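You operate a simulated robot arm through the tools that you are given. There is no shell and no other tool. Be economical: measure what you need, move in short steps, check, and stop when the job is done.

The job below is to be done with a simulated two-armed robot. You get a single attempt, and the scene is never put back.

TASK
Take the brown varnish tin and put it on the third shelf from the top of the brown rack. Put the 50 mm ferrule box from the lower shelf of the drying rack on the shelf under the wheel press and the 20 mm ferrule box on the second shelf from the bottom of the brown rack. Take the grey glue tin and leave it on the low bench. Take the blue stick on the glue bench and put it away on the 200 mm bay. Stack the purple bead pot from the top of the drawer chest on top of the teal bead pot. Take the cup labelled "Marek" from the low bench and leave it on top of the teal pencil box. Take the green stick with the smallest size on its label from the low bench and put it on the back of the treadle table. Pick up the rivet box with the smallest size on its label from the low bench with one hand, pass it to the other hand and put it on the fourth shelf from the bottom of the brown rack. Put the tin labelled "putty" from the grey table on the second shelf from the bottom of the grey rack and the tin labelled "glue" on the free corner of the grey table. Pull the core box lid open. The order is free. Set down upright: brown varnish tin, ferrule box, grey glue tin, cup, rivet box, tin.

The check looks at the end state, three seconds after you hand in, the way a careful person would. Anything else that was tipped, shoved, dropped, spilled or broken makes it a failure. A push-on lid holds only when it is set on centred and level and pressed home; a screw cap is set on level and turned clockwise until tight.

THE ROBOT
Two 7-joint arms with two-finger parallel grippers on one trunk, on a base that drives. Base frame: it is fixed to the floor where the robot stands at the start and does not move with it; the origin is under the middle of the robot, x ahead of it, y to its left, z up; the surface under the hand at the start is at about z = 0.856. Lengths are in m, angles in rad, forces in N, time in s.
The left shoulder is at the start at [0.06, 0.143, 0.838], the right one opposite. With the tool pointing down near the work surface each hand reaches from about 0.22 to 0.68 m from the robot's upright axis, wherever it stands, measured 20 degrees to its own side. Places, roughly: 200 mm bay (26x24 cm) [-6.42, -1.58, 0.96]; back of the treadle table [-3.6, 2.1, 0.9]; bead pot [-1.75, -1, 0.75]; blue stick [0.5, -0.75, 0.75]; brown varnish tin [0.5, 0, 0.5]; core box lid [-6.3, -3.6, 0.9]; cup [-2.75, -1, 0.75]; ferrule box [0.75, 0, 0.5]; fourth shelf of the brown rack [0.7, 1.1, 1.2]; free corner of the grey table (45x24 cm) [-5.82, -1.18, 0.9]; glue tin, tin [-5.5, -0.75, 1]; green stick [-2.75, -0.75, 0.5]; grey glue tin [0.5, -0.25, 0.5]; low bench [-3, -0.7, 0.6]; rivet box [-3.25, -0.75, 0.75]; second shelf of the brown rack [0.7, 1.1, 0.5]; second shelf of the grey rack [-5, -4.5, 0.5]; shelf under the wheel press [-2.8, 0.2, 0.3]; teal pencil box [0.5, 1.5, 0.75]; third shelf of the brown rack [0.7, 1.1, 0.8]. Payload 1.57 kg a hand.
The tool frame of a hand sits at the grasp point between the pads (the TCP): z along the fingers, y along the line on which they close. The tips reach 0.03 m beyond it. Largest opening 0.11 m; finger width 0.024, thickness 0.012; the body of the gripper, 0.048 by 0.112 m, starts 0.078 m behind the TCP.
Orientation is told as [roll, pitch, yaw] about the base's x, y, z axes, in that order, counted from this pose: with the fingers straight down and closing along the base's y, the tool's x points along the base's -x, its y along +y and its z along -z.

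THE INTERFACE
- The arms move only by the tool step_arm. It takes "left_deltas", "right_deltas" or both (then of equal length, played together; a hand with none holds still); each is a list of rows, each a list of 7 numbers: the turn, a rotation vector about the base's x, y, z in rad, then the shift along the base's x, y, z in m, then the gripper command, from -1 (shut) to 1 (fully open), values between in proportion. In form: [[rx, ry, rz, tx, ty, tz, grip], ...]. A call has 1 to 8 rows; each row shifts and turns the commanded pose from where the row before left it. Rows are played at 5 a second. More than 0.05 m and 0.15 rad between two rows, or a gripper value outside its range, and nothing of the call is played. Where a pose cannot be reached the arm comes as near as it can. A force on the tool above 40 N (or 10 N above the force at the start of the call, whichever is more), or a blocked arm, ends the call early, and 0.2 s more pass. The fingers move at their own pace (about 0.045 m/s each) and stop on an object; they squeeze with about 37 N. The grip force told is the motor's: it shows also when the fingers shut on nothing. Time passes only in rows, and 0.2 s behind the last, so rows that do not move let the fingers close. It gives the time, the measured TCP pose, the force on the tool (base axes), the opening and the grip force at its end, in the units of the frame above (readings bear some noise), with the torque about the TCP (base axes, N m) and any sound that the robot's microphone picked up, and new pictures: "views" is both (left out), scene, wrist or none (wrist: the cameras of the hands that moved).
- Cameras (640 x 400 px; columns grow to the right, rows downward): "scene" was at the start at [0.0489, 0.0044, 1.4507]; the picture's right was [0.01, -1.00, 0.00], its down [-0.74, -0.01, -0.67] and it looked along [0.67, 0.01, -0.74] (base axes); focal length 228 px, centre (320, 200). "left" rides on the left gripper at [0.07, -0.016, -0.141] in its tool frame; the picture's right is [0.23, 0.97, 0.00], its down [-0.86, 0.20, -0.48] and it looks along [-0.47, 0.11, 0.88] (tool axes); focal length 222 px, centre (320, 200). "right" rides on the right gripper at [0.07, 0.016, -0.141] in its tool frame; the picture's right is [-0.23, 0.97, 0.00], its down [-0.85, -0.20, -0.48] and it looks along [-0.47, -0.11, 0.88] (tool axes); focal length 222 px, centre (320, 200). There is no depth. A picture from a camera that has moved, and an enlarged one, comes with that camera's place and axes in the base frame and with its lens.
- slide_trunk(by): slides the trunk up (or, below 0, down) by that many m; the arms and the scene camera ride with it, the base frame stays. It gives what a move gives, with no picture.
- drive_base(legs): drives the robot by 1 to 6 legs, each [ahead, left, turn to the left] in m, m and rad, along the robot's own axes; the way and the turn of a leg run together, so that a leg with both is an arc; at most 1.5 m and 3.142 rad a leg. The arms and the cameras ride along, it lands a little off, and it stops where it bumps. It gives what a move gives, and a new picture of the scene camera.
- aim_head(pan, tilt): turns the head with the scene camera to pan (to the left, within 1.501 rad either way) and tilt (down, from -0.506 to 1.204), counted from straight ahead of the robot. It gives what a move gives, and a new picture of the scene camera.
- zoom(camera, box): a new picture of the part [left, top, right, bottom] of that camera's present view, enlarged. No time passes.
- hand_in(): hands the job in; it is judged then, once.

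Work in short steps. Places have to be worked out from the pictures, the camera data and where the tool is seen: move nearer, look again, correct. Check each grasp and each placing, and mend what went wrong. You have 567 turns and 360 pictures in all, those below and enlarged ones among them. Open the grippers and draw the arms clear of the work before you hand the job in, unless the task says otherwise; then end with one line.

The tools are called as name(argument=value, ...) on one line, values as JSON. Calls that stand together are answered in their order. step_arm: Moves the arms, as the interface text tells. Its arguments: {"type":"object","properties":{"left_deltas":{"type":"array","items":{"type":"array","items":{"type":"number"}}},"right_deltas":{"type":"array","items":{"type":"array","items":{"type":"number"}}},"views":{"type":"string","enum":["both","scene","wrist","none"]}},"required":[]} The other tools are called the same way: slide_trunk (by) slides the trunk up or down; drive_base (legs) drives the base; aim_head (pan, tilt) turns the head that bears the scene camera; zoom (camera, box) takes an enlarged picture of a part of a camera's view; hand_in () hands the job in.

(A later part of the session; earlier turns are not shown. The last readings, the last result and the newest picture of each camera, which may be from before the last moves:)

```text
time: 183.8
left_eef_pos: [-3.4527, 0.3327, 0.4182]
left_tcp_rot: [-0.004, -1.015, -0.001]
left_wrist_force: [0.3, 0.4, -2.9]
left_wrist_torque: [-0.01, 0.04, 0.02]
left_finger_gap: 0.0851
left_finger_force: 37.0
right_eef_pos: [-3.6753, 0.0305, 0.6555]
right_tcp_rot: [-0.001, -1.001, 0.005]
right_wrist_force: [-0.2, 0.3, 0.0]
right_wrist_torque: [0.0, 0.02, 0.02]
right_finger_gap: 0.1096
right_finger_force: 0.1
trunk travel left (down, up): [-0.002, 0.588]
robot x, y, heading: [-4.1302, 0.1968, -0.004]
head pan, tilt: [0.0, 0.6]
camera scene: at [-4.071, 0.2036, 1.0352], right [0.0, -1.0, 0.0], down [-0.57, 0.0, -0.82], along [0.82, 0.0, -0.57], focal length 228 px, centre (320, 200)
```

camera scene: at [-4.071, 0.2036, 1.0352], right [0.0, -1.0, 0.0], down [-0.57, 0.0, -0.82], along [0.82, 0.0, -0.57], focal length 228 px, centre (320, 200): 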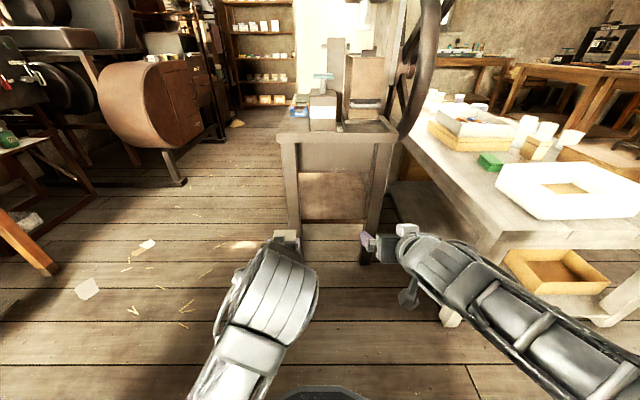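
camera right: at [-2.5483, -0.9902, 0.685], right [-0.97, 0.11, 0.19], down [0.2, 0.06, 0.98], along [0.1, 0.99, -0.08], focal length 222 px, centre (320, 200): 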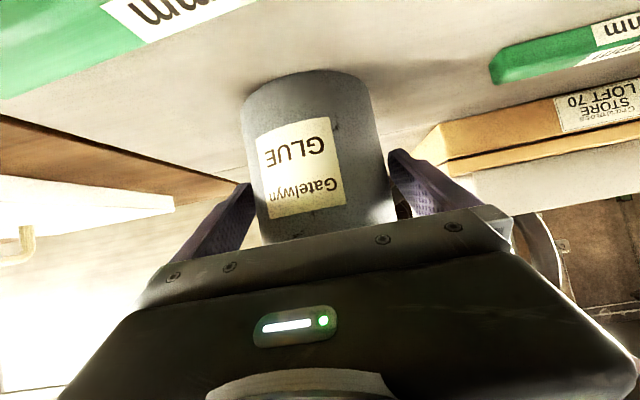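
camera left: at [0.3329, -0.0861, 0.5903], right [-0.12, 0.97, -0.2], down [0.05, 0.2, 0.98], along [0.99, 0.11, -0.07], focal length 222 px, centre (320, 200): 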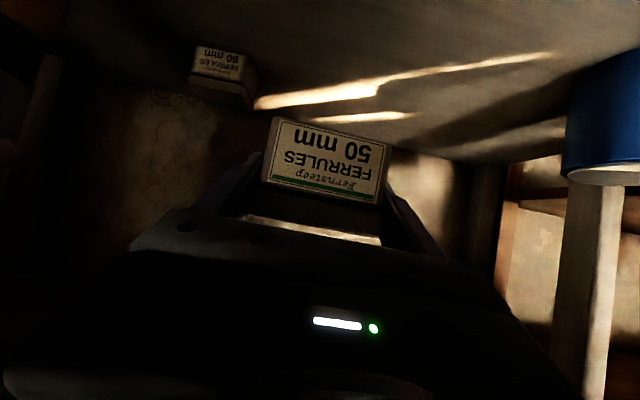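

To keep the right elbow above the low bench's corner, I raise the trunk 0.15 m while lowering the left arm by as much.

slide_trunk(by=0.15)

step_arm(left_deltas=[[0, 0, 0, 0, 0, -0.045, -1], [0, 0, 0, 0, 0, -0.045, -1], [0, 0, 0, 0, 0, -0.045, -1], [0, 0, 0, 0, 0, -0.045, -1], [0, 0, 0, 0, 0, 0, -1]], views="none")

drive_base(legs=[[0, -0.16, 0.004]])

```text
time: 185.5
left_eef_pos: [-3.4525, 0.3334, 0.5672]
left_tcp_rot: [-0.003, -1.01, 0.0]
left_wrist_force: [-0.1, -0.1, -1.2]
left_wrist_torque: [0.03, 0.02, 0.0]
left_finger_gap: 0.0848
left_finger_force: 37.3
right_eef_pos: [-3.6751, 0.0308, 0.8048]
right_tcp_rot: [-0.004, -1.0, 0.005]
right_wrist_force: [0.0, 0.3, 0.5]
right_wrist_torque: [-0.03, 0.01, 0.01]
right_finger_gap: 0.11
right_finger_force: 0.0
trunk travel left (down, up): [-0.152, 0.438]
robot x, y, heading: [-4.1248, 0.1988, 0.0]
head pan, tilt: [0.0, 0.6]
```

```text
time: 186.7
left_eef_pos: [-3.4641, 0.3224, 0.4078]
left_tcp_rot: [-0.004, -1.012, 0.0]
left_wrist_force: [-0.3, -0.3, -3.5]
left_wrist_torque: [0.06, 0.07, 0.0]
left_finger_gap: 0.085
left_finger_force: 37.4
left hand out of reach, approached as far as the arm can: row 4
right_eef_pos: [-3.6751, 0.0323, 0.8032]
right_tcp_rot: [-0.001, -1.002, 0.006]
right_wrist_force: [0.4, 0.5, 0.1]
right_wrist_torque: [-0.03, -0.01, -0.01]
right_finger_gap: 0.11
right_finger_force: 0.0
trunk travel left (down, up): [-0.152, 0.438]
robot x, y, heading: [-4.1249, 0.1997, 0.001]
head pan, tilt: [0.0, 0.6]
```

```text
time: 188.1
left_eef_pos: [-3.466, 0.1685, 0.4078]
left_tcp_rot: [-0.005, -1.011, 0.007]
left_wrist_force: [-0.1, -0.1, -2.6]
left_wrist_torque: [0.0, 0.04, 0.01]
left_finger_gap: 0.0847
left_finger_force: 36.8
right_eef_pos: [-3.674, -0.1249, 0.8034]
right_tcp_rot: [-0.001, -1.002, 0.012]
right_wrist_force: [0.3, 0.7, -0.1]
right_wrist_torque: [0.03, 0.01, -0.03]
right_finger_gap: 0.11
right_finger_force: 0.0
trunk travel left (down, up): [-0.152, 0.438]
robot x, y, heading: [-4.1238, 0.0446, 0.003]
head pan, tilt: [0.0, 0.6]
camera scene: at [-4.0708, 0.0445, 1.1853], right [0.0, -1.0, 0.0], down [-0.57, 0.0, -0.82], along [0.82, 0.0, -0.57], focal length 228 px, centre (320, 200)
```

scene: 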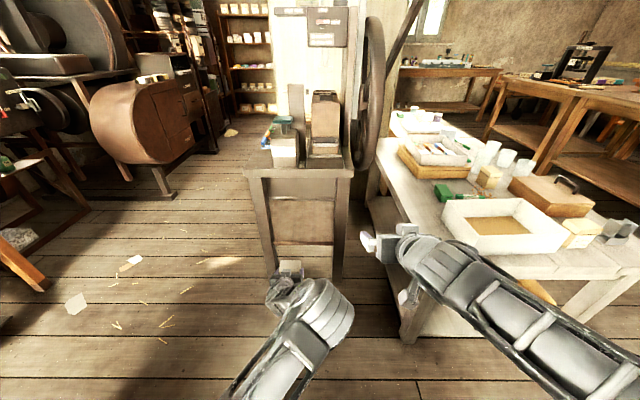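

The left arm reached its limit at z 0.408, so I lower the trunk 5 cm and drive straight in.

slide_trunk(by=-0.045)

drive_base(legs=[[0.18, 0, 0]])

zoom(camera="left", box=[0, 0, 640, 400])

```text
time: 189.0
left_eef_pos: [-3.4661, 0.1677, 0.3613]
left_tcp_rot: [-0.005, -1.013, 0.007]
left_wrist_force: [0.6, 0.5, -4.0]
left_wrist_torque: [-0.01, 0.02, -0.01]
left_finger_gap: 0.0847
left_finger_force: 36.8
right_eef_pos: [-3.6736, -0.1249, 0.7592]
right_tcp_rot: [-0.002, -1.002, 0.013]
right_wrist_force: [-0.4, -1.0, -0.1]
right_wrist_torque: [-0.01, -0.02, -0.01]
right_finger_gap: 0.1099
right_finger_force: 0.0
trunk travel left (down, up): [-0.107, 0.483]
robot x, y, heading: [-4.132, 0.0407, 0.006]
head pan, tilt: [0.0, 0.6]
```

```text
time: 190.5
left_eef_pos: [-3.2906, 0.1644, 0.3625]
left_tcp_rot: [-0.005, -1.012, 0.002]
left_wrist_force: [-0.4, 0.1, -3.2]
left_wrist_torque: [0.02, 0.06, -0.02]
left_finger_gap: 0.0847
left_finger_force: 37.3
right_eef_pos: [-3.4993, -0.128, 0.7598]
right_tcp_rot: [-0.003, -1.002, 0.006]
right_wrist_force: [-0.1, -0.8, -0.1]
right_wrist_torque: [0.04, -0.03, 0.03]
right_finger_gap: 0.1102
right_finger_force: 0.0
trunk travel left (down, up): [-0.107, 0.483]
robot x, y, heading: [-3.9563, 0.0392, -0.004]
head pan, tilt: [0.0, 0.6]
camera scene: at [-3.8959, 0.0443, 1.1403], right [0.0, -1.0, 0.0], down [-0.57, 0.0, -0.82], along [0.82, 0.0, -0.57], focal length 228 px, centre (320, 200)
```

scene: 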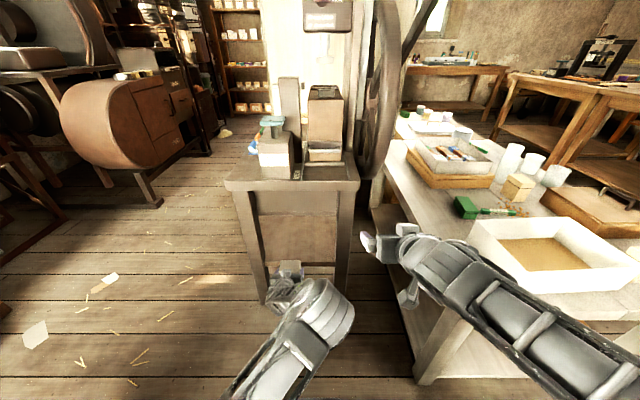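

```text
1.00 times, centred on (320, 200) of left (not enlarged: the box is as wide or as high as the picture)
camera zoom: at [-3.447, 0.1498, 0.377], right [-0.12, 0.97, -0.19], down [0.05, 0.2, 0.98], along [0.99, 0.11, -0.07], focal length 222 px, centre (320, 200)
```

zoom: 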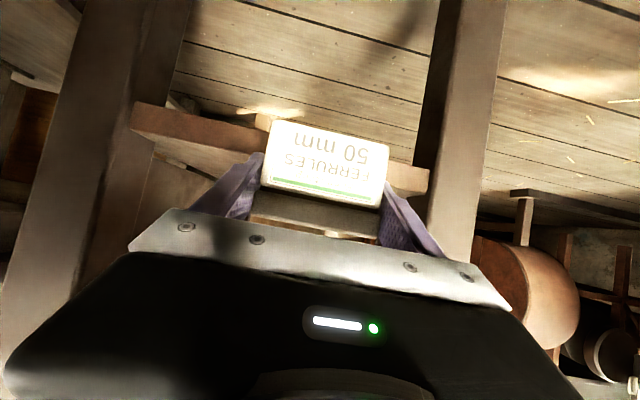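

The wrist view suggests the shelf surface at z≈0.33, a little higher than thought. I raise the left hand 3 cm, then go in.

step_arm(left_deltas=[[0, 0, 0, 0, 0, 0.03, -1], [0, 0, 0, 0, 0, 0, -1]], views="none")

drive_base(legs=[[0.17, 0, 0]])

zoom(camera="left", box=[0, 0, 640, 400])

```text
time: 191.1
left_eef_pos: [-3.2881, 0.1664, 0.3926]
left_tcp_rot: [-0.004, -1.013, 0.0]
left_wrist_force: [0.0, 0.0, -3.5]
left_wrist_torque: [-0.01, 0.06, -0.02]
left_finger_gap: 0.0847
left_finger_force: 36.9
right_eef_pos: [-3.4989, -0.1269, 0.7588]
right_tcp_rot: [-0.004, -1.002, 0.006]
right_wrist_force: [1.0, 0.4, 0.3]
right_wrist_torque: [-0.02, 0.0, 0.01]
right_finger_gap: 0.1101
right_finger_force: 0.1
trunk travel left (down, up): [-0.107, 0.483]
robot x, y, heading: [-3.953, 0.0428, -0.002]
head pan, tilt: [0.0, 0.6]
```

```text
time: 192.6
left_eef_pos: [-3.119, 0.1706, 0.3922]
left_tcp_rot: [-0.004, -1.012, 0.008]
left_wrist_force: [0.2, 0.7, -2.1]
left_wrist_torque: [-0.02, 0.08, 0.06]
left_finger_gap: 0.0849
left_finger_force: 37.0
right_eef_pos: [-3.329, -0.1236, 0.7604]
right_tcp_rot: [-0.001, -1.001, 0.012]
right_wrist_force: [-0.2, -0.5, 0.0]
right_wrist_torque: [0.03, 0.01, 0.0]
right_finger_gap: 0.1099
right_finger_force: 0.1
trunk travel left (down, up): [-0.107, 0.483]
robot x, y, heading: [-3.7861, 0.0375, 0.002]
head pan, tilt: [0.0, 0.6]
camera scene: at [-3.725, 0.045, 1.1403], right [0.0, -1.0, 0.0], down [-0.57, 0.0, -0.82], along [0.82, 0.0, -0.57], focal length 228 px, centre (320, 200)
```

scene: 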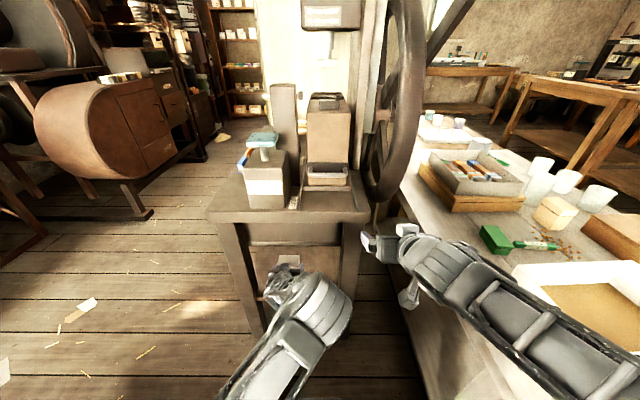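

```text
1.00 times, centred on (320, 200) of left (not enlarged: the box is as wide or as high as the picture)
camera zoom: at [-3.2745, 0.155, 0.4077], right [-0.12, 0.97, -0.19], down [0.05, 0.2, 0.98], along [0.99, 0.11, -0.07], focal length 222 px, centre (320, 200)
```

zoom: 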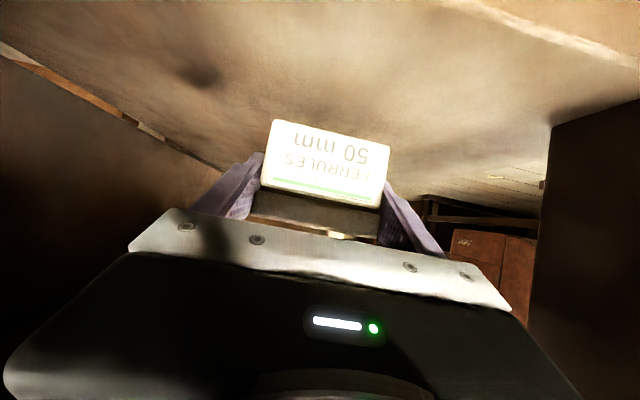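

The box is over the shelf, 6–7 cm inside its front edge. I move 2 cm further and lower to contact.

step_arm(left_deltas=[[0, 0, 0, 0.02, 0, -0.005, -1], [0, 0, 0, 0, 0, -0.008, -1], [0, 0, 0, 0, 0, -0.006, -1], [0, 0, 0, 0, 0, -0.006, -1], [0, 0, 0, 0, 0, -0.005, -1], [0, 0, 0, 0, 0, -0.005, -1], [0, 0, 0, 0, 0, -0.005, -1], [0, 0, 0, 0, 0, 0, -1]], views="wrist")

```text
time: 194.3
left_eef_pos: [-3.1081, 0.1649, 0.3711]
left_tcp_rot: [-0.003, -1.018, 0.01]
left_wrist_force: [6.5, 4.2, 17.0]
left_wrist_torque: [0.82, 0.08, -0.25]
left_finger_gap: 0.0848
left_finger_force: 37.0
left hand out of reach, approached as far as the arm can: row 3, 4, 5, 6, 7
right_eef_pos: [-3.3281, -0.124, 0.7592]
right_tcp_rot: [0.001, -1.001, 0.011]
right_wrist_force: [0.5, -0.3, 0.6]
right_wrist_torque: [0.03, -0.01, 0.04]
right_finger_gap: 0.1099
right_finger_force: 0.0
trunk travel left (down, up): [-0.107, 0.483]
robot x, y, heading: [-3.7848, 0.0405, 0.004]
head pan, tilt: [0.0, 0.6]
camera left: at [-3.2648, 0.1489, 0.3851], right [-0.12, 0.97, -0.2], down [0.04, 0.2, 0.98], along [0.99, 0.11, -0.06], focal length 222 px, centre (320, 200)
```

left: 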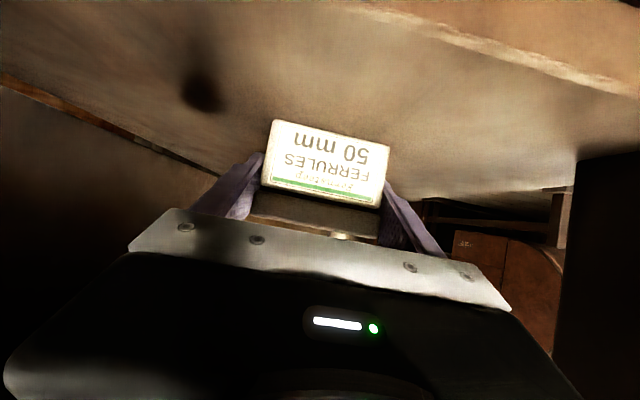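

Contact at z≈0.371. Open and check.

step_arm(left_deltas=[[0, 0, 0, 0, 0, 0.003, -1], [0, 0, 0, 0, 0, 0, 0.5], [0, 0, 0, 0, 0, 0.003, 1], [0, 0, 0, 0, 0, 0.003, 1], [0, 0, 0, 0, 0, 0, 1]], views="wrist")

```text
time: 195.6
left_eef_pos: [-3.1096, 0.1623, 0.3756]
left_tcp_rot: [-0.004, -1.012, 0.006]
left_wrist_force: [-0.3, 0.8, 0.5]
left_wrist_torque: [-0.03, -0.03, 0.01]
left_finger_gap: 0.1099
left_finger_force: 0.1
right_eef_pos: [-3.3285, -0.1242, 0.7595]
right_tcp_rot: [-0.002, -1.002, 0.014]
right_wrist_force: [-0.1, 0.0, 0.0]
right_wrist_torque: [0.01, -0.01, -0.01]
right_finger_gap: 0.11
right_finger_force: 0.0
trunk travel left (down, up): [-0.107, 0.483]
robot x, y, heading: [-3.7818, 0.0408, 0.004]
head pan, tilt: [0.0, 0.6]
camera left: at [-3.2663, 0.1477, 0.3912], right [-0.12, 0.97, -0.19], down [0.05, 0.2, 0.98], along [0.99, 0.11, -0.07], focal length 222 px, centre (320, 200)
```

left: 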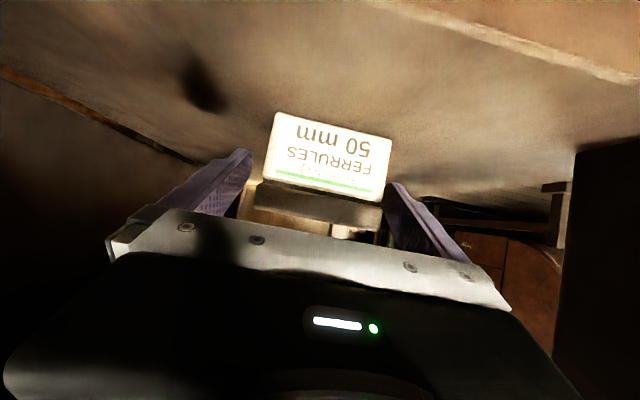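

Box placed. I back out, raise the trunk, and drive around to the low bench's front.

drive_base(legs=[[-0.4, 0, 0]])

slide_trunk(by=0.25)

zoom(camera="scene", box=[160, 60, 460, 300])

step_arm(left_deltas=[[0, 0, 0, -0.03, 0, 0.04, 1], [0, 0, 0, -0.03, 0, 0.04, 1], [0, 0, 0, -0.03, 0, 0.04, 1], [0, 0, 0, -0.03, 0, 0.04, 1], [0, 0, 0, -0.02, 0, 0.04, 1], [0, 0, 0, 0, 0, 0, 1]], views="none")

drive_base(legs=[[0, -0.85, 0], [0, -0.8, 0], [0.75, 0, 0.785], [0, 0, 0.785]])

```text
time: 198.1
left_eef_pos: [-3.5245, 0.1596, 0.3772]
left_tcp_rot: [-0.003, -1.013, 0.004]
left_wrist_force: [-0.2, 0.1, -0.3]
left_wrist_torque: [-0.01, 0.02, 0.01]
left_finger_gap: 0.1098
left_finger_force: 0.1
right_eef_pos: [-3.7447, -0.127, 0.76]
right_tcp_rot: [-0.002, -1.002, 0.006]
right_wrist_force: [1.0, 1.1, 0.0]
right_wrist_torque: [0.01, -0.04, 0.01]
right_finger_gap: 0.1102
right_finger_force: 0.0
trunk travel left (down, up): [-0.107, 0.483]
robot x, y, heading: [-4.2006, 0.0406, -0.002]
head pan, tilt: [0.0, 0.6]
camera scene: at [-4.1412, 0.0439, 1.1403], right [0.0, -1.0, 0.0], down [-0.57, 0.0, -0.82], along [0.82, 0.0, -0.57], focal length 228 px, centre (320, 200)
```

scene: 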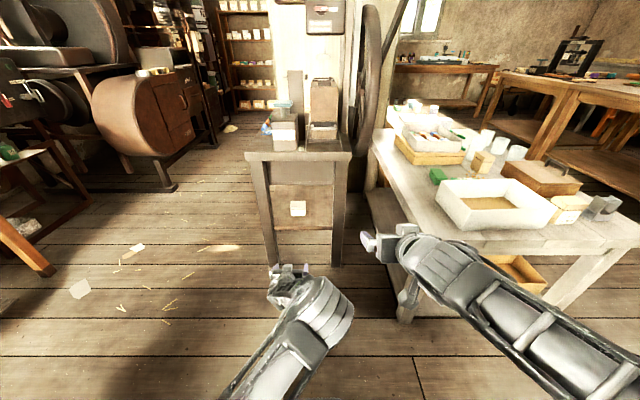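

```text
time: 200.7
left_eef_pos: [-3.5248, 0.1586, 0.626]
left_tcp_rot: [-0.004, -1.012, 0.001]
left_wrist_force: [-0.3, -0.4, 0.5]
left_wrist_torque: [-0.01, 0.03, 0.03]
left_finger_gap: 0.1098
left_finger_force: 0.1
right_eef_pos: [-3.745, -0.1265, 1.0085]
right_tcp_rot: [-0.002, -1.002, 0.007]
right_wrist_force: [0.1, -0.5, 0.9]
right_wrist_torque: [-0.01, -0.01, -0.01]
right_finger_gap: 0.11
right_finger_force: 0.0
trunk travel left (down, up): [-0.357, 0.233]
robot x, y, heading: [-4.1982, 0.0422, 0.001]
head pan, tilt: [0.0, 0.6]
```

```text
1.67 times, centred on (310, 180) of scene
camera zoom: at [-4.1412, 0.0438, 1.3902], right [0.0, -1.0, 0.0], down [-0.57, 0.0, -0.82], along [0.82, 0.0, -0.57], focal length 380 px, centre (337, 233)
```

zoom: 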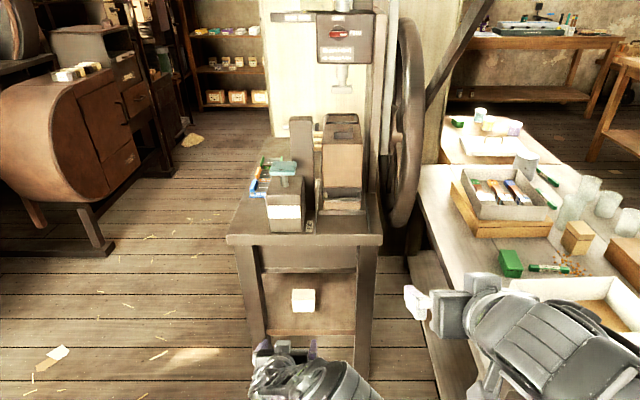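

```text
time: 202.1
left_eef_pos: [-3.6645, 0.1573, 0.8277]
left_tcp_rot: [-0.003, -1.011, 0.002]
left_wrist_force: [-0.3, 0.7, 0.1]
left_wrist_torque: [-0.01, 0.0, 0.02]
left_finger_gap: 0.1101
left_finger_force: 0.1
right_eef_pos: [-3.7453, -0.1276, 1.0103]
right_tcp_rot: [-0.002, -1.002, 0.008]
right_wrist_force: [-0.5, 1.1, 0.1]
right_wrist_torque: [0.01, -0.01, -0.04]
right_finger_gap: 0.1101
right_finger_force: 0.0
trunk travel left (down, up): [-0.357, 0.233]
robot x, y, heading: [-4.2006, 0.039, -0.003]
head pan, tilt: [0.0, 0.6]
```

```text
time: 214.2
left_eef_pos: [-3.2478, -0.922, 0.8269]
left_tcp_rot: [-0.002, -1.013, 0.783]
left_wrist_force: [0.2, -0.2, -0.3]
left_wrist_torque: [0.0, 0.0, 0.0]
left_finger_gap: 0.1099
left_finger_force: 0.1
right_eef_pos: [-3.1056, -1.1812, 1.0107]
right_tcp_rot: [-0.002, -1.003, 0.789]
right_wrist_force: [-1.5, 0.2, -0.6]
right_wrist_torque: [-0.01, -0.01, -0.02]
right_finger_gap: 0.1099
right_finger_force: 0.1
trunk travel left (down, up): [-0.357, 0.233]
robot x, y, heading: [-3.5466, -1.3828, 0.779]
head pan, tilt: [0.0, 0.6]
stopped in leg 3: the robot was blocked; the commanded pose is now the measured one
camera scene: at [-3.5048, -1.3385, 1.3903], right [0.7, -0.71, 0.0], down [-0.4, -0.4, -0.83], along [0.59, 0.58, -0.56], focal length 228 px, centre (320, 200)
```

scene: 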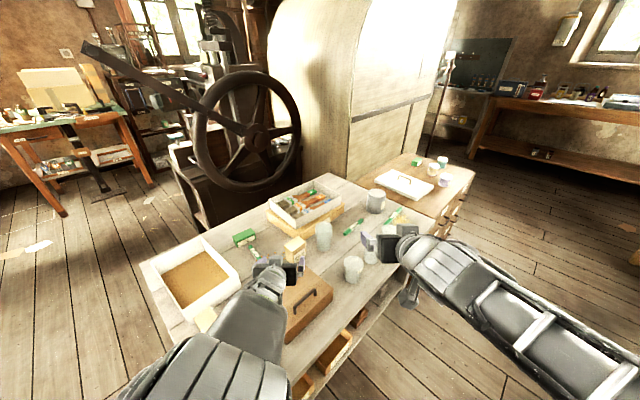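

I bumped the bench edge by the arc. I back off and look carefully at the bench items.

drive_base(legs=[[-0.3, 0, 0], [0, 0, 0.79]])

aim_head(pan=-0.35, tilt=0.6)

zoom(camera="scene", box=[150, 140, 470, 340])

```text
time: 218.4
left_eef_pos: [-3.8728, -1.061, 0.8278]
left_tcp_rot: [-0.004, -1.013, 1.556]
left_wrist_force: [0.0, -0.1, 0.5]
left_wrist_torque: [0.0, -0.01, -0.03]
left_finger_gap: 0.11
left_finger_force: 0.1
right_eef_pos: [-3.5893, -1.1468, 1.0101]
right_tcp_rot: [0.0, -1.005, 1.559]
right_wrist_force: [0.9, 0.5, 0.0]
right_wrist_torque: [0.01, 0.01, -0.01]
right_finger_gap: 0.1098
right_finger_force: 0.0
trunk travel left (down, up): [-0.357, 0.233]
robot x, y, heading: [-3.7659, -1.5968, 1.552]
head pan, tilt: [0.0, 0.6]
camera scene: at [-3.7639, -1.5369, 1.3903], right [1.0, -0.02, 0.0], down [-0.01, -0.56, -0.83], along [0.02, 0.82, -0.56], focal length 228 px, centre (320, 200)
```

scene: 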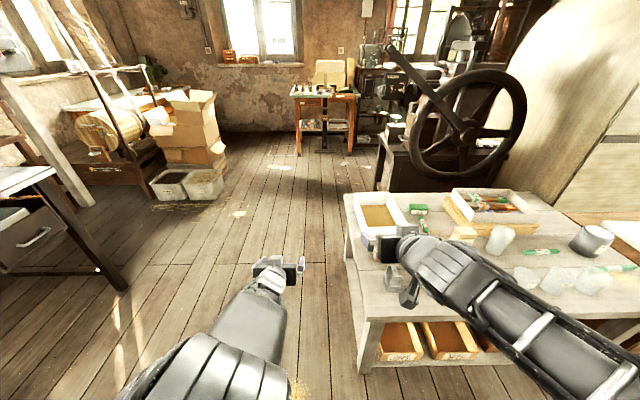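

```text
time: 219.2
left_eef_pos: [-3.8716, -1.0608, 0.8274]
left_tcp_rot: [-0.004, -1.011, 1.555]
left_wrist_force: [-0.1, 0.2, -0.6]
left_wrist_torque: [-0.02, -0.02, 0.0]
left_finger_gap: 0.1101
left_finger_force: 0.0
right_eef_pos: [-3.5888, -1.147, 1.0088]
right_tcp_rot: [-0.001, -1.004, 1.56]
right_wrist_force: [0.4, -0.8, -0.3]
right_wrist_torque: [-0.01, 0.01, 0.01]
right_finger_gap: 0.1102
right_finger_force: 0.0
trunk travel left (down, up): [-0.357, 0.233]
robot x, y, heading: [-3.7663, -1.599, 1.555]
head pan, tilt: [-0.351, 0.6]
camera scene: at [-3.7337, -1.5428, 1.3903], right [0.93, -0.36, 0.0], down [-0.2, -0.53, -0.83], along [0.3, 0.77, -0.56], focal length 228 px, centre (320, 200)
```

scene: 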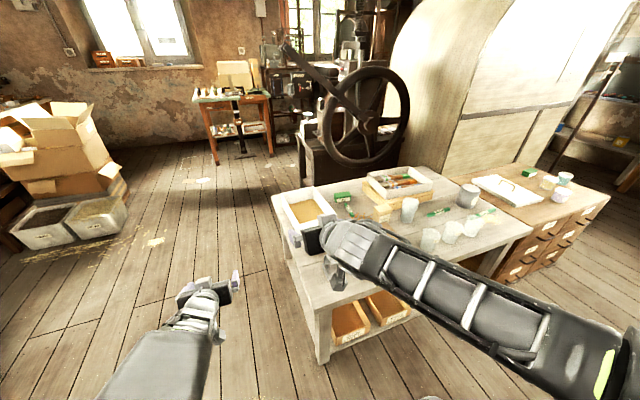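

```text
2.00 times, centred on (310, 240) of scene
camera zoom: at [-3.7337, -1.5428, 1.3903], right [0.93, -0.36, 0.0], down [-0.2, -0.53, -0.83], along [0.3, 0.77, -0.56], focal length 456 px, centre (340, 120)
```

zoom: 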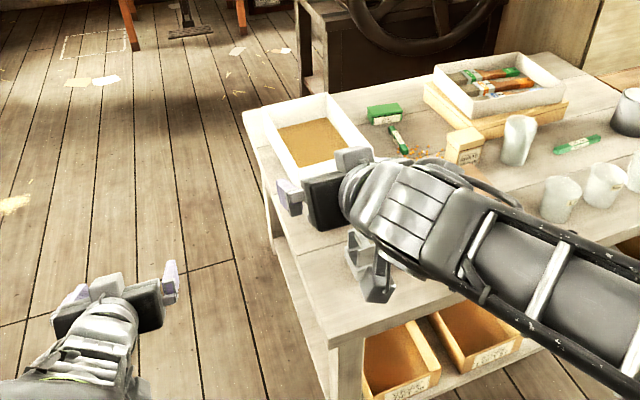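

Items seem undisturbed. I move in front of the bench's centre and look at labels.

drive_base(legs=[[-0.1, 0, 0.015], [0, -0.65, 0]])

aim_head(pan=0, tilt=0.65)

zoom(camera="scene", box=[200, 150, 440, 300])

```text
time: 223.6
left_eef_pos: [-3.2168, -1.1583, 0.8273]
left_tcp_rot: [-0.003, -1.014, 1.586]
left_wrist_force: [0.4, 0.0, -0.2]
left_wrist_torque: [0.0, 0.01, 0.0]
left_finger_gap: 0.1101
left_finger_force: 0.0
right_eef_pos: [-2.9302, -1.2345, 1.0098]
right_tcp_rot: [-0.002, -1.004, 1.591]
right_wrist_force: [0.1, -0.9, -0.2]
right_wrist_torque: [0.02, 0.01, 0.01]
right_finger_gap: 0.11
right_finger_force: 0.1
trunk travel left (down, up): [-0.357, 0.233]
robot x, y, heading: [-3.0939, -1.6915, 1.583]
head pan, tilt: [-0.351, 0.6]
camera scene: at [-3.0628, -1.6355, 1.3903], right [0.94, -0.33, 0.0], down [-0.19, -0.53, -0.82], along [0.27, 0.78, -0.57], focal length 228 px, centre (320, 200)
```

scene: 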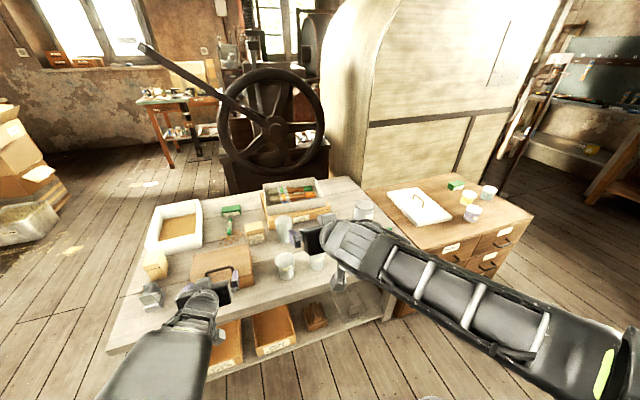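

```text
time: 224.5
left_eef_pos: [-3.217, -1.1581, 0.8284]
left_tcp_rot: [-0.003, -1.012, 1.584]
left_wrist_force: [-0.5, 0.1, -0.1]
left_wrist_torque: [0.02, 0.0, 0.02]
left_finger_gap: 0.11
left_finger_force: 0.1
right_eef_pos: [-2.9306, -1.2362, 1.0094]
right_tcp_rot: [-0.002, -1.003, 1.591]
right_wrist_force: [-0.2, -0.1, 0.1]
right_wrist_torque: [0.04, -0.01, -0.03]
right_finger_gap: 0.1101
right_finger_force: 0.0
trunk travel left (down, up): [-0.357, 0.233]
robot x, y, heading: [-3.0968, -1.6911, 1.581]
head pan, tilt: [0.0, 0.649]
camera scene: at [-3.0934, -1.6321, 1.386], right [1.0, 0.01, 0.0], down [0.01, -0.6, -0.8], along [-0.01, 0.8, -0.6], focal length 228 px, centre (320, 200)
```

scene: 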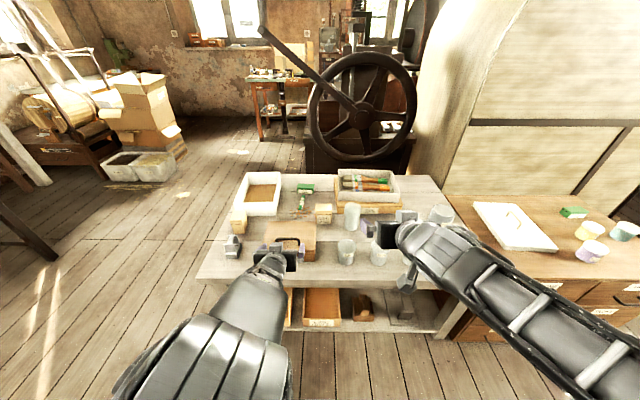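

```text
2.67 times, centred on (320, 225) of scene
camera zoom: at [-3.0934, -1.6321, 1.386], right [1.0, 0.01, 0.0], down [0.01, -0.6, -0.8], along [-0.01, 0.8, -0.6], focal length 608 px, centre (320, 133)
```

zoom: 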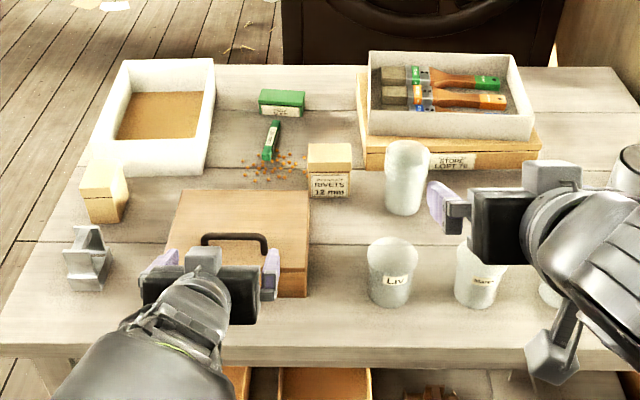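

I zoom into the labels: cream boxes, cups and green sticks.

zoom(camera="scene", box=[290, 175, 350, 230])

zoom(camera="scene", box=[330, 225, 400, 275])

zoom(camera="scene", box=[220, 200, 280, 260])

```text
7.27 times, centred on (320, 202) of scene
camera zoom: at [-3.0934, -1.6321, 1.386], right [1.0, 0.01, 0.0], down [0.01, -0.6, -0.8], along [-0.01, 0.8, -0.6], focal length 1658 px, centre (320, 182)
```

zoom: 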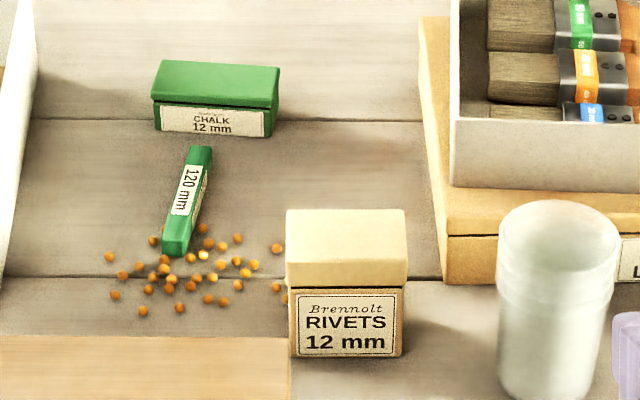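

```text
8.00 times, centred on (365, 250) of scene
camera zoom: at [-3.0934, -1.6321, 1.386], right [1.0, 0.01, 0.0], down [0.01, -0.6, -0.8], along [-0.01, 0.8, -0.6], focal length 1824 px, centre (-40, -200)
```

zoom: 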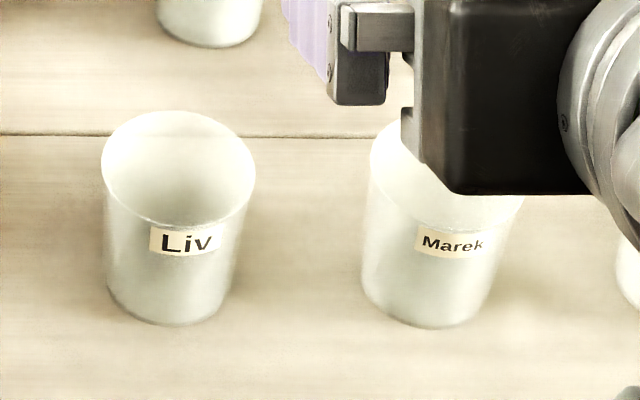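

```text
6.67 times, centred on (250, 230) of scene
camera zoom: at [-3.0934, -1.6321, 1.386], right [1.0, 0.01, 0.0], down [0.01, -0.6, -0.8], along [-0.01, 0.8, -0.6], focal length 1520 px, centre (787, 0)
```

zoom: 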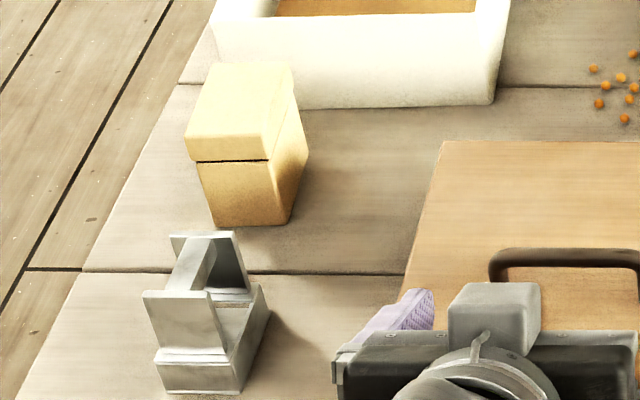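

Marek is the right-hand cup; the smallest green stick seems 120 mm. The other cream box's label is out of sight, so I go to the bench's left end to see it.

drive_base(legs=[[0, 1.1, 0], [0.75, 0, 0]])

aim_head(pan=-1.4, tilt=0.8)

zoom(camera="scene", box=[160, 60, 480, 260])

```text
time: 233.8
left_eef_pos: [-4.3485, -0.4361, 0.8286]
left_tcp_rot: [-0.002, -1.012, 1.601]
left_wrist_force: [-0.4, 1.0, -1.0]
left_wrist_torque: [-0.01, 0.02, -0.01]
left_finger_gap: 0.1101
left_finger_force: 0.0
right_eef_pos: [-4.0622, -0.5081, 1.0102]
right_tcp_rot: [-0.001, -1.004, 1.606]
right_wrist_force: [0.3, 0.4, 0.3]
right_wrist_torque: [0.01, 0.01, -0.06]
right_finger_gap: 0.1102
right_finger_force: 0.0
trunk travel left (down, up): [-0.357, 0.233]
robot x, y, heading: [-4.2182, -0.9696, 1.596]
head pan, tilt: [0.0, 0.649]
camera scene: at [-4.2196, -0.9071, 1.386], right [1.0, 0.03, 0.0], down [0.02, -0.6, -0.8], along [-0.02, 0.8, -0.6], focal length 228 px, centre (320, 200)
```

scene: 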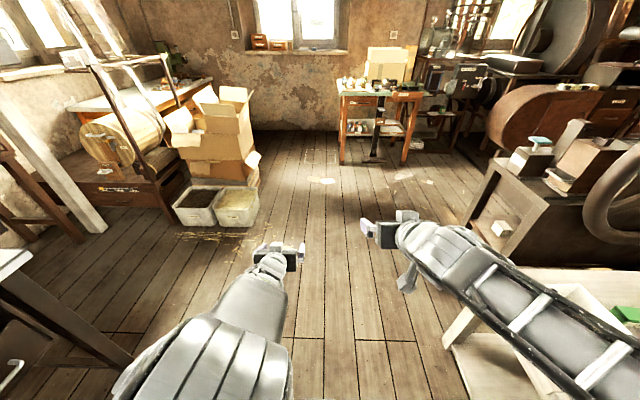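

```text
time: 235.3
left_eef_pos: [-4.3496, -0.4348, 0.827]
left_tcp_rot: [-0.002, -1.012, 1.602]
left_wrist_force: [0.5, 0.1, -0.1]
left_wrist_torque: [-0.01, -0.02, -0.02]
left_finger_gap: 0.1099
left_finger_force: 0.0
right_eef_pos: [-4.0637, -0.5076, 1.0101]
right_tcp_rot: [-0.002, -1.005, 1.605]
right_wrist_force: [-0.6, -0.1, 0.1]
right_wrist_torque: [0.0, 0.02, 0.05]
right_finger_gap: 0.1101
right_finger_force: 0.0
trunk travel left (down, up): [-0.357, 0.233]
robot x, y, heading: [-4.217, -0.966, 1.598]
head pan, tilt: [-1.4, 0.799]
camera scene: at [-4.1381, -0.9782, 1.3734], right [0.2, -0.98, 0.0], down [-0.7, -0.14, -0.7], along [0.68, 0.14, -0.72], focal length 228 px, centre (320, 200)
```

scene: 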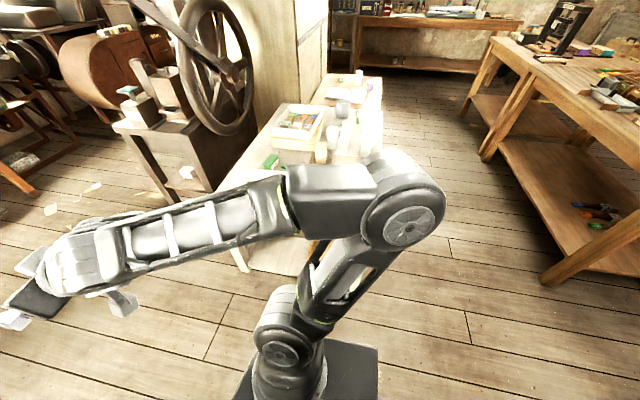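

```text
2.00 times, centred on (320, 160) of scene
camera zoom: at [-4.1381, -0.9782, 1.3734], right [0.2, -0.98, 0.0], down [-0.7, -0.14, -0.7], along [0.68, 0.14, -0.72], focal length 456 px, centre (320, 280)
```

zoom: 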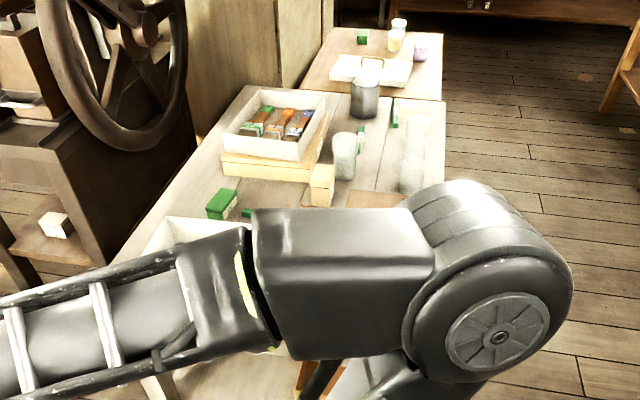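

The arm blocks the view; I turn the robot to face the bench end.

drive_base(legs=[[-0.05, 0.1, -1.57]])

aim_head(pan=0, tilt=0.65)

zoom(camera="scene", box=[220, 140, 420, 280])

```text
time: 239.5
left_eef_pos: [-3.7842, -0.803, 0.8285]
left_tcp_rot: [-0.003, -1.013, 0.032]
left_wrist_force: [0.7, 0.6, -0.2]
left_wrist_torque: [0.02, -0.01, 0.01]
left_finger_gap: 0.1101
left_finger_force: 0.0
right_eef_pos: [-3.8567, -1.0905, 1.0093]
right_tcp_rot: [-0.002, -1.004, 0.039]
right_wrist_force: [0.0, -1.0, -1.2]
right_wrist_torque: [-0.01, -0.04, 0.01]
right_finger_gap: 0.1098
right_finger_force: 0.1
trunk travel left (down, up): [-0.357, 0.233]
robot x, y, heading: [-4.3148, -0.9388, 0.025]
head pan, tilt: [-1.4, 0.799]
camera scene: at [-4.3299, -1.0145, 1.3734], right [-0.98, -0.2, 0.0], down [-0.14, 0.7, -0.7], along [0.14, -0.68, -0.72], focal length 228 px, centre (320, 200)
```

scene: 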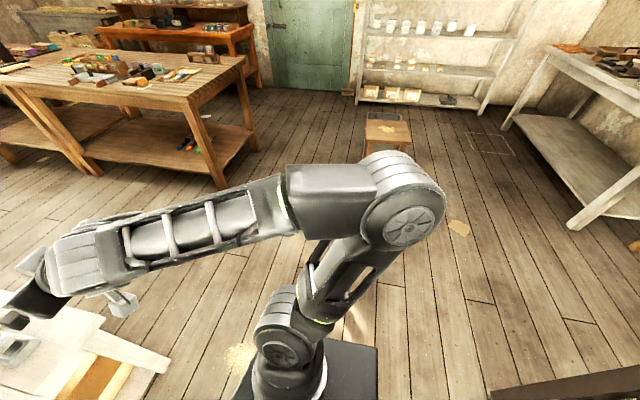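

```text
time: 241.1
left_eef_pos: [-3.7847, -0.8039, 0.8277]
left_tcp_rot: [-0.005, -1.012, 0.033]
left_wrist_force: [0.3, -0.6, 0.7]
left_wrist_torque: [0.02, -0.03, -0.04]
left_finger_gap: 0.1101
left_finger_force: 0.0
right_eef_pos: [-3.8575, -1.0914, 1.0107]
right_tcp_rot: [-0.002, -1.003, 0.037]
right_wrist_force: [0.2, -0.4, -0.3]
right_wrist_torque: [0.02, 0.0, -0.02]
right_finger_gap: 0.1102
right_finger_force: 0.1
trunk travel left (down, up): [-0.357, 0.233]
robot x, y, heading: [-4.3149, -0.9385, 0.03]
head pan, tilt: [0.0, 0.649]
camera scene: at [-4.2593, -0.9328, 1.386], right [0.03, -1.0, 0.0], down [-0.6, -0.02, -0.8], along [0.8, 0.02, -0.6], focal length 228 px, centre (320, 200)
```

scene: 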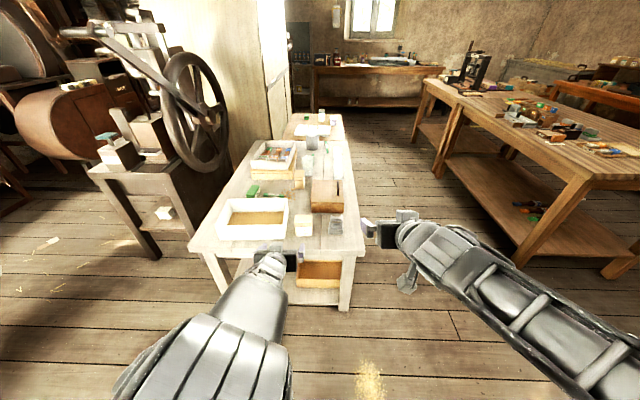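

```text
2.86 times, centred on (320, 210) of scene
camera zoom: at [-4.2593, -0.9328, 1.386], right [0.03, -1.0, 0.0], down [-0.6, -0.02, -0.8], along [0.8, 0.02, -0.6], focal length 651 px, centre (320, 171)
```

zoom: 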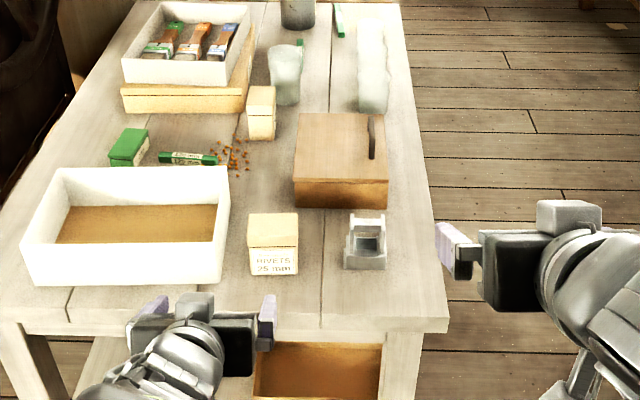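

The other box is 25 mm, so 12 mm is the smallest. I return to the front of the bench, facing it, centred for the left hand on the 12 mm box at about (-3.085, -0.78).

drive_base(legs=[[0, -0.74, -0.03], [1.35, 0, 0], [0, 0, 1.57]])

step_arm(left_deltas=[[0.15, 0, 0, 0, 0, 0.02, 1], [0, 0, 0, 0, 0, 0, 1]], views="none")

```text
time: 255.3
left_eef_pos: [-3.0526, -1.1357, 0.8265]
left_tcp_rot: [-0.002, -1.012, 1.576]
left_wrist_force: [0.2, -0.4, -0.7]
left_wrist_torque: [-0.01, 0.03, -0.05]
left_finger_gap: 0.1101
left_finger_force: 0.0
right_eef_pos: [-2.7649, -1.2159, 1.0104]
right_tcp_rot: [-0.004, -1.004, 1.581]
right_wrist_force: [-0.2, -0.2, -0.4]
right_wrist_torque: [0.01, 0.0, -0.01]
right_finger_gap: 0.1099
right_finger_force: 0.1
trunk travel left (down, up): [-0.357, 0.233]
robot x, y, heading: [-2.9296, -1.6702, 1.568]
head pan, tilt: [0.0, 0.649]
camera scene: at [-2.9333, -1.6113, 1.386], right [1.0, 0.0, 0.0], down [0.0, -0.6, -0.8], along [0.0, 0.8, -0.6], focal length 228 px, centre (320, 200)
```

scene: 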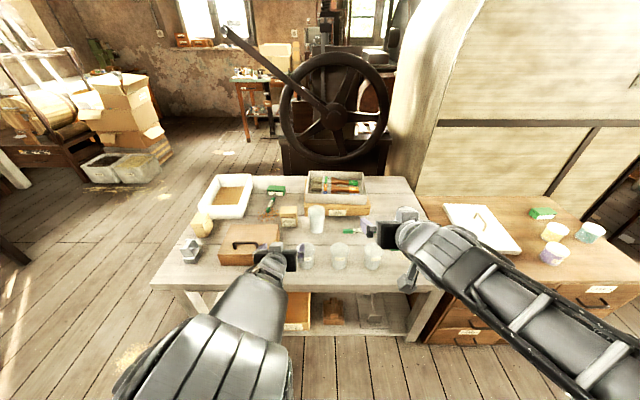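

```text
time: 255.9
left_eef_pos: [-3.052, -1.1357, 0.8471]
left_tcp_rot: [-0.006, -1.164, 1.575]
left_wrist_force: [-0.4, -0.4, -0.2]
left_wrist_torque: [0.0, -0.02, 0.0]
left_finger_gap: 0.11
left_finger_force: 0.1
right_eef_pos: [-2.7658, -1.2171, 1.0094]
right_tcp_rot: [-0.001, -1.004, 1.582]
right_wrist_force: [0.3, 0.3, 0.9]
right_wrist_torque: [0.02, -0.01, -0.02]
right_finger_gap: 0.1099
right_finger_force: 0.0
trunk travel left (down, up): [-0.357, 0.233]
robot x, y, heading: [-2.936, -1.6719, 1.574]
head pan, tilt: [0.0, 0.649]
```

Rotation about -x reduces the pitch. I tilt the left hand down to ~0.4 pitch and drive 0.23 m forward.

step_arm(left_deltas=[[-0.15, 0, 0, 0, 0, 0, 1], [-0.15, 0, 0, 0, 0, 0, 1], [-0.15, 0, 0, 0, 0, 0, 1], [-0.15, 0, 0, 0, 0, 0, 1], [-0.15, 0, 0, 0, 0, 0, 1], [0, 0, 0, 0, 0, 0, 1]], views="none")

drive_base(legs=[[0.22, 0, 0]])

zoom(camera="scene", box=[220, 150, 420, 300])

zoom(camera="left", box=[0, 0, 640, 400])

```text
time: 257.3
left_eef_pos: [-3.0505, -1.1353, 0.847]
left_tcp_rot: [-0.003, -0.413, 1.571]
left_wrist_force: [-0.7, -0.1, 0.4]
left_wrist_torque: [0.03, -0.02, 0.01]
left_finger_gap: 0.1099
left_finger_force: 0.0
right_eef_pos: [-2.7668, -1.217, 1.0092]
right_tcp_rot: [-0.001, -1.004, 1.582]
right_wrist_force: [-0.7, 1.0, -0.6]
right_wrist_torque: [0.02, 0.01, -0.01]
right_finger_gap: 0.1099
right_finger_force: 0.1
trunk travel left (down, up): [-0.357, 0.233]
robot x, y, heading: [-2.932, -1.6751, 1.575]
head pan, tilt: [0.0, 0.649]
```

```text
time: 259.0
left_eef_pos: [-3.0559, -0.9186, 0.8474]
left_tcp_rot: [-0.003, -0.413, 1.581]
left_wrist_force: [0.3, 0.2, -0.4]
left_wrist_torque: [0.02, -0.02, -0.01]
left_finger_gap: 0.1103
left_finger_force: 0.0
right_eef_pos: [-2.7689, -0.9969, 1.0091]
right_tcp_rot: [-0.002, -1.001, 1.586]
right_wrist_force: [-0.3, -0.4, 0.4]
right_wrist_torque: [-0.01, 0.02, 0.01]
right_finger_gap: 0.1098
right_finger_force: 0.2
trunk travel left (down, up): [-0.357, 0.233]
robot x, y, heading: [-2.9355, -1.4527, 1.579]
head pan, tilt: [0.0, 0.649]
camera scene: at [-2.9349, -1.3929, 1.3859], right [1.0, 0.01, 0.0], down [0.01, -0.6, -0.8], along [-0.01, 0.8, -0.61], focal length 228 px, centre (320, 200)
```

scene: 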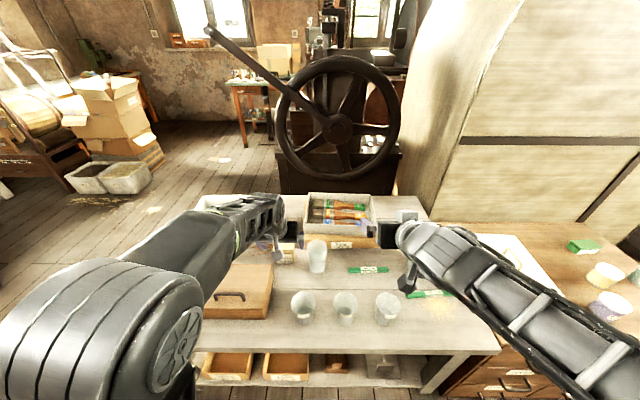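

```text
2.67 times, centred on (320, 225) of scene
camera zoom: at [-2.9349, -1.3929, 1.3859], right [1.0, 0.01, 0.0], down [0.01, -0.6, -0.8], along [-0.01, 0.8, -0.61], focal length 608 px, centre (320, 133)
```

zoom: 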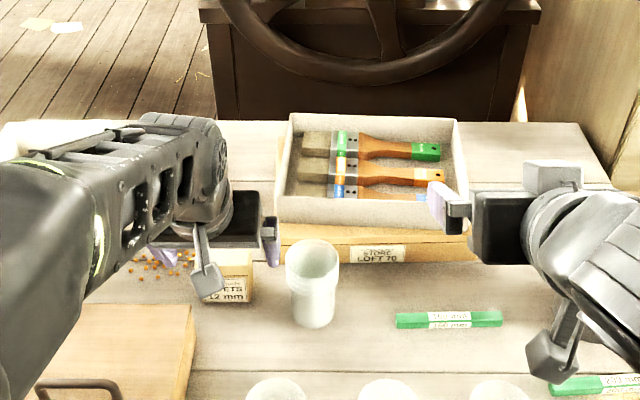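

```text
1.00 times, centred on (320, 200) of left (not enlarged: the box is as wide or as high as the picture)
camera zoom: at [-3.0381, -1.0368, 0.9485], right [-0.97, -0.22, -0.09], down [-0.21, 0.59, 0.78], along [-0.11, 0.78, -0.62], focal length 222 px, centre (320, 200)
```

zoom: 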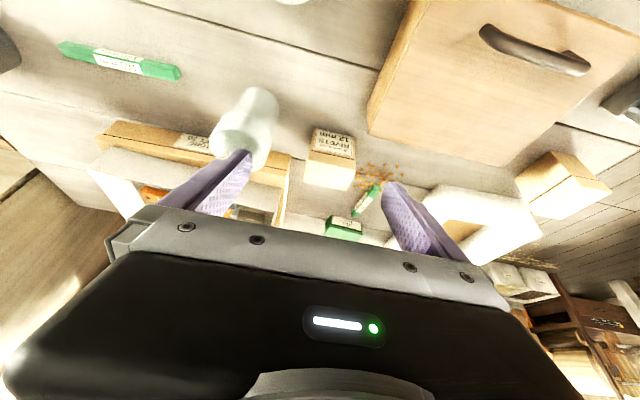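

Rivet box (12 mm): centre ≈(-3.083, -0.775), top ≈0.68. I move above it and partly down, then check.

step_arm(left_deltas=[[0, 0, 0, -0.015, 0.045, 0, 1], [0, 0, 0, -0.012, 0.045, 0, 1], [0, 0, 0, 0, 0.045, 0, 1], [0, 0, 0, 0, 0.009, -0.04, 1], [0, 0, 0, 0, 0, -0.045, 1], [0, 0, 0, 0, 0, -0.02, 1], [0, 0, 0, 0, 0, 0, 1]], views="wrist")

```text
time: 260.6
left_eef_pos: [-3.0823, -0.7726, 0.7413]
left_tcp_rot: [0.0, -0.413, 1.581]
left_wrist_force: [-0.8, 0.4, -0.4]
left_wrist_torque: [0.0, -0.03, 0.02]
left_finger_gap: 0.11
left_finger_force: 0.2
right_eef_pos: [-2.7715, -0.9983, 1.0089]
right_tcp_rot: [-0.001, -1.003, 1.585]
right_wrist_force: [0.2, 0.0, -0.1]
right_wrist_torque: [0.02, -0.03, -0.01]
right_finger_gap: 0.1101
right_finger_force: 0.1
trunk travel left (down, up): [-0.357, 0.233]
robot x, y, heading: [-2.9311, -1.4533, 1.583]
head pan, tilt: [0.0, 0.649]
camera left: at [-3.0639, -0.8927, 0.8422], right [-0.97, -0.22, -0.09], down [-0.2, 0.59, 0.78], along [-0.11, 0.78, -0.62], focal length 222 px, centre (320, 200)
```

left: 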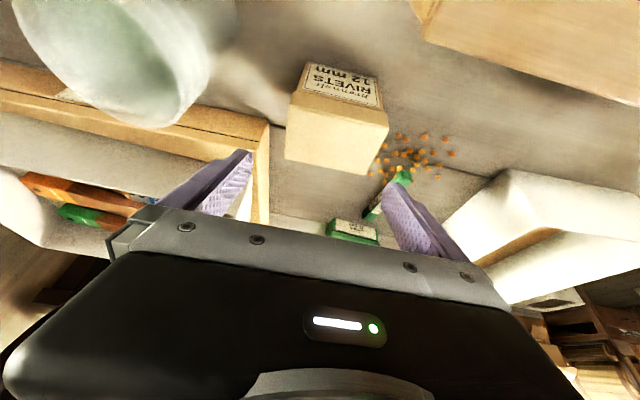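

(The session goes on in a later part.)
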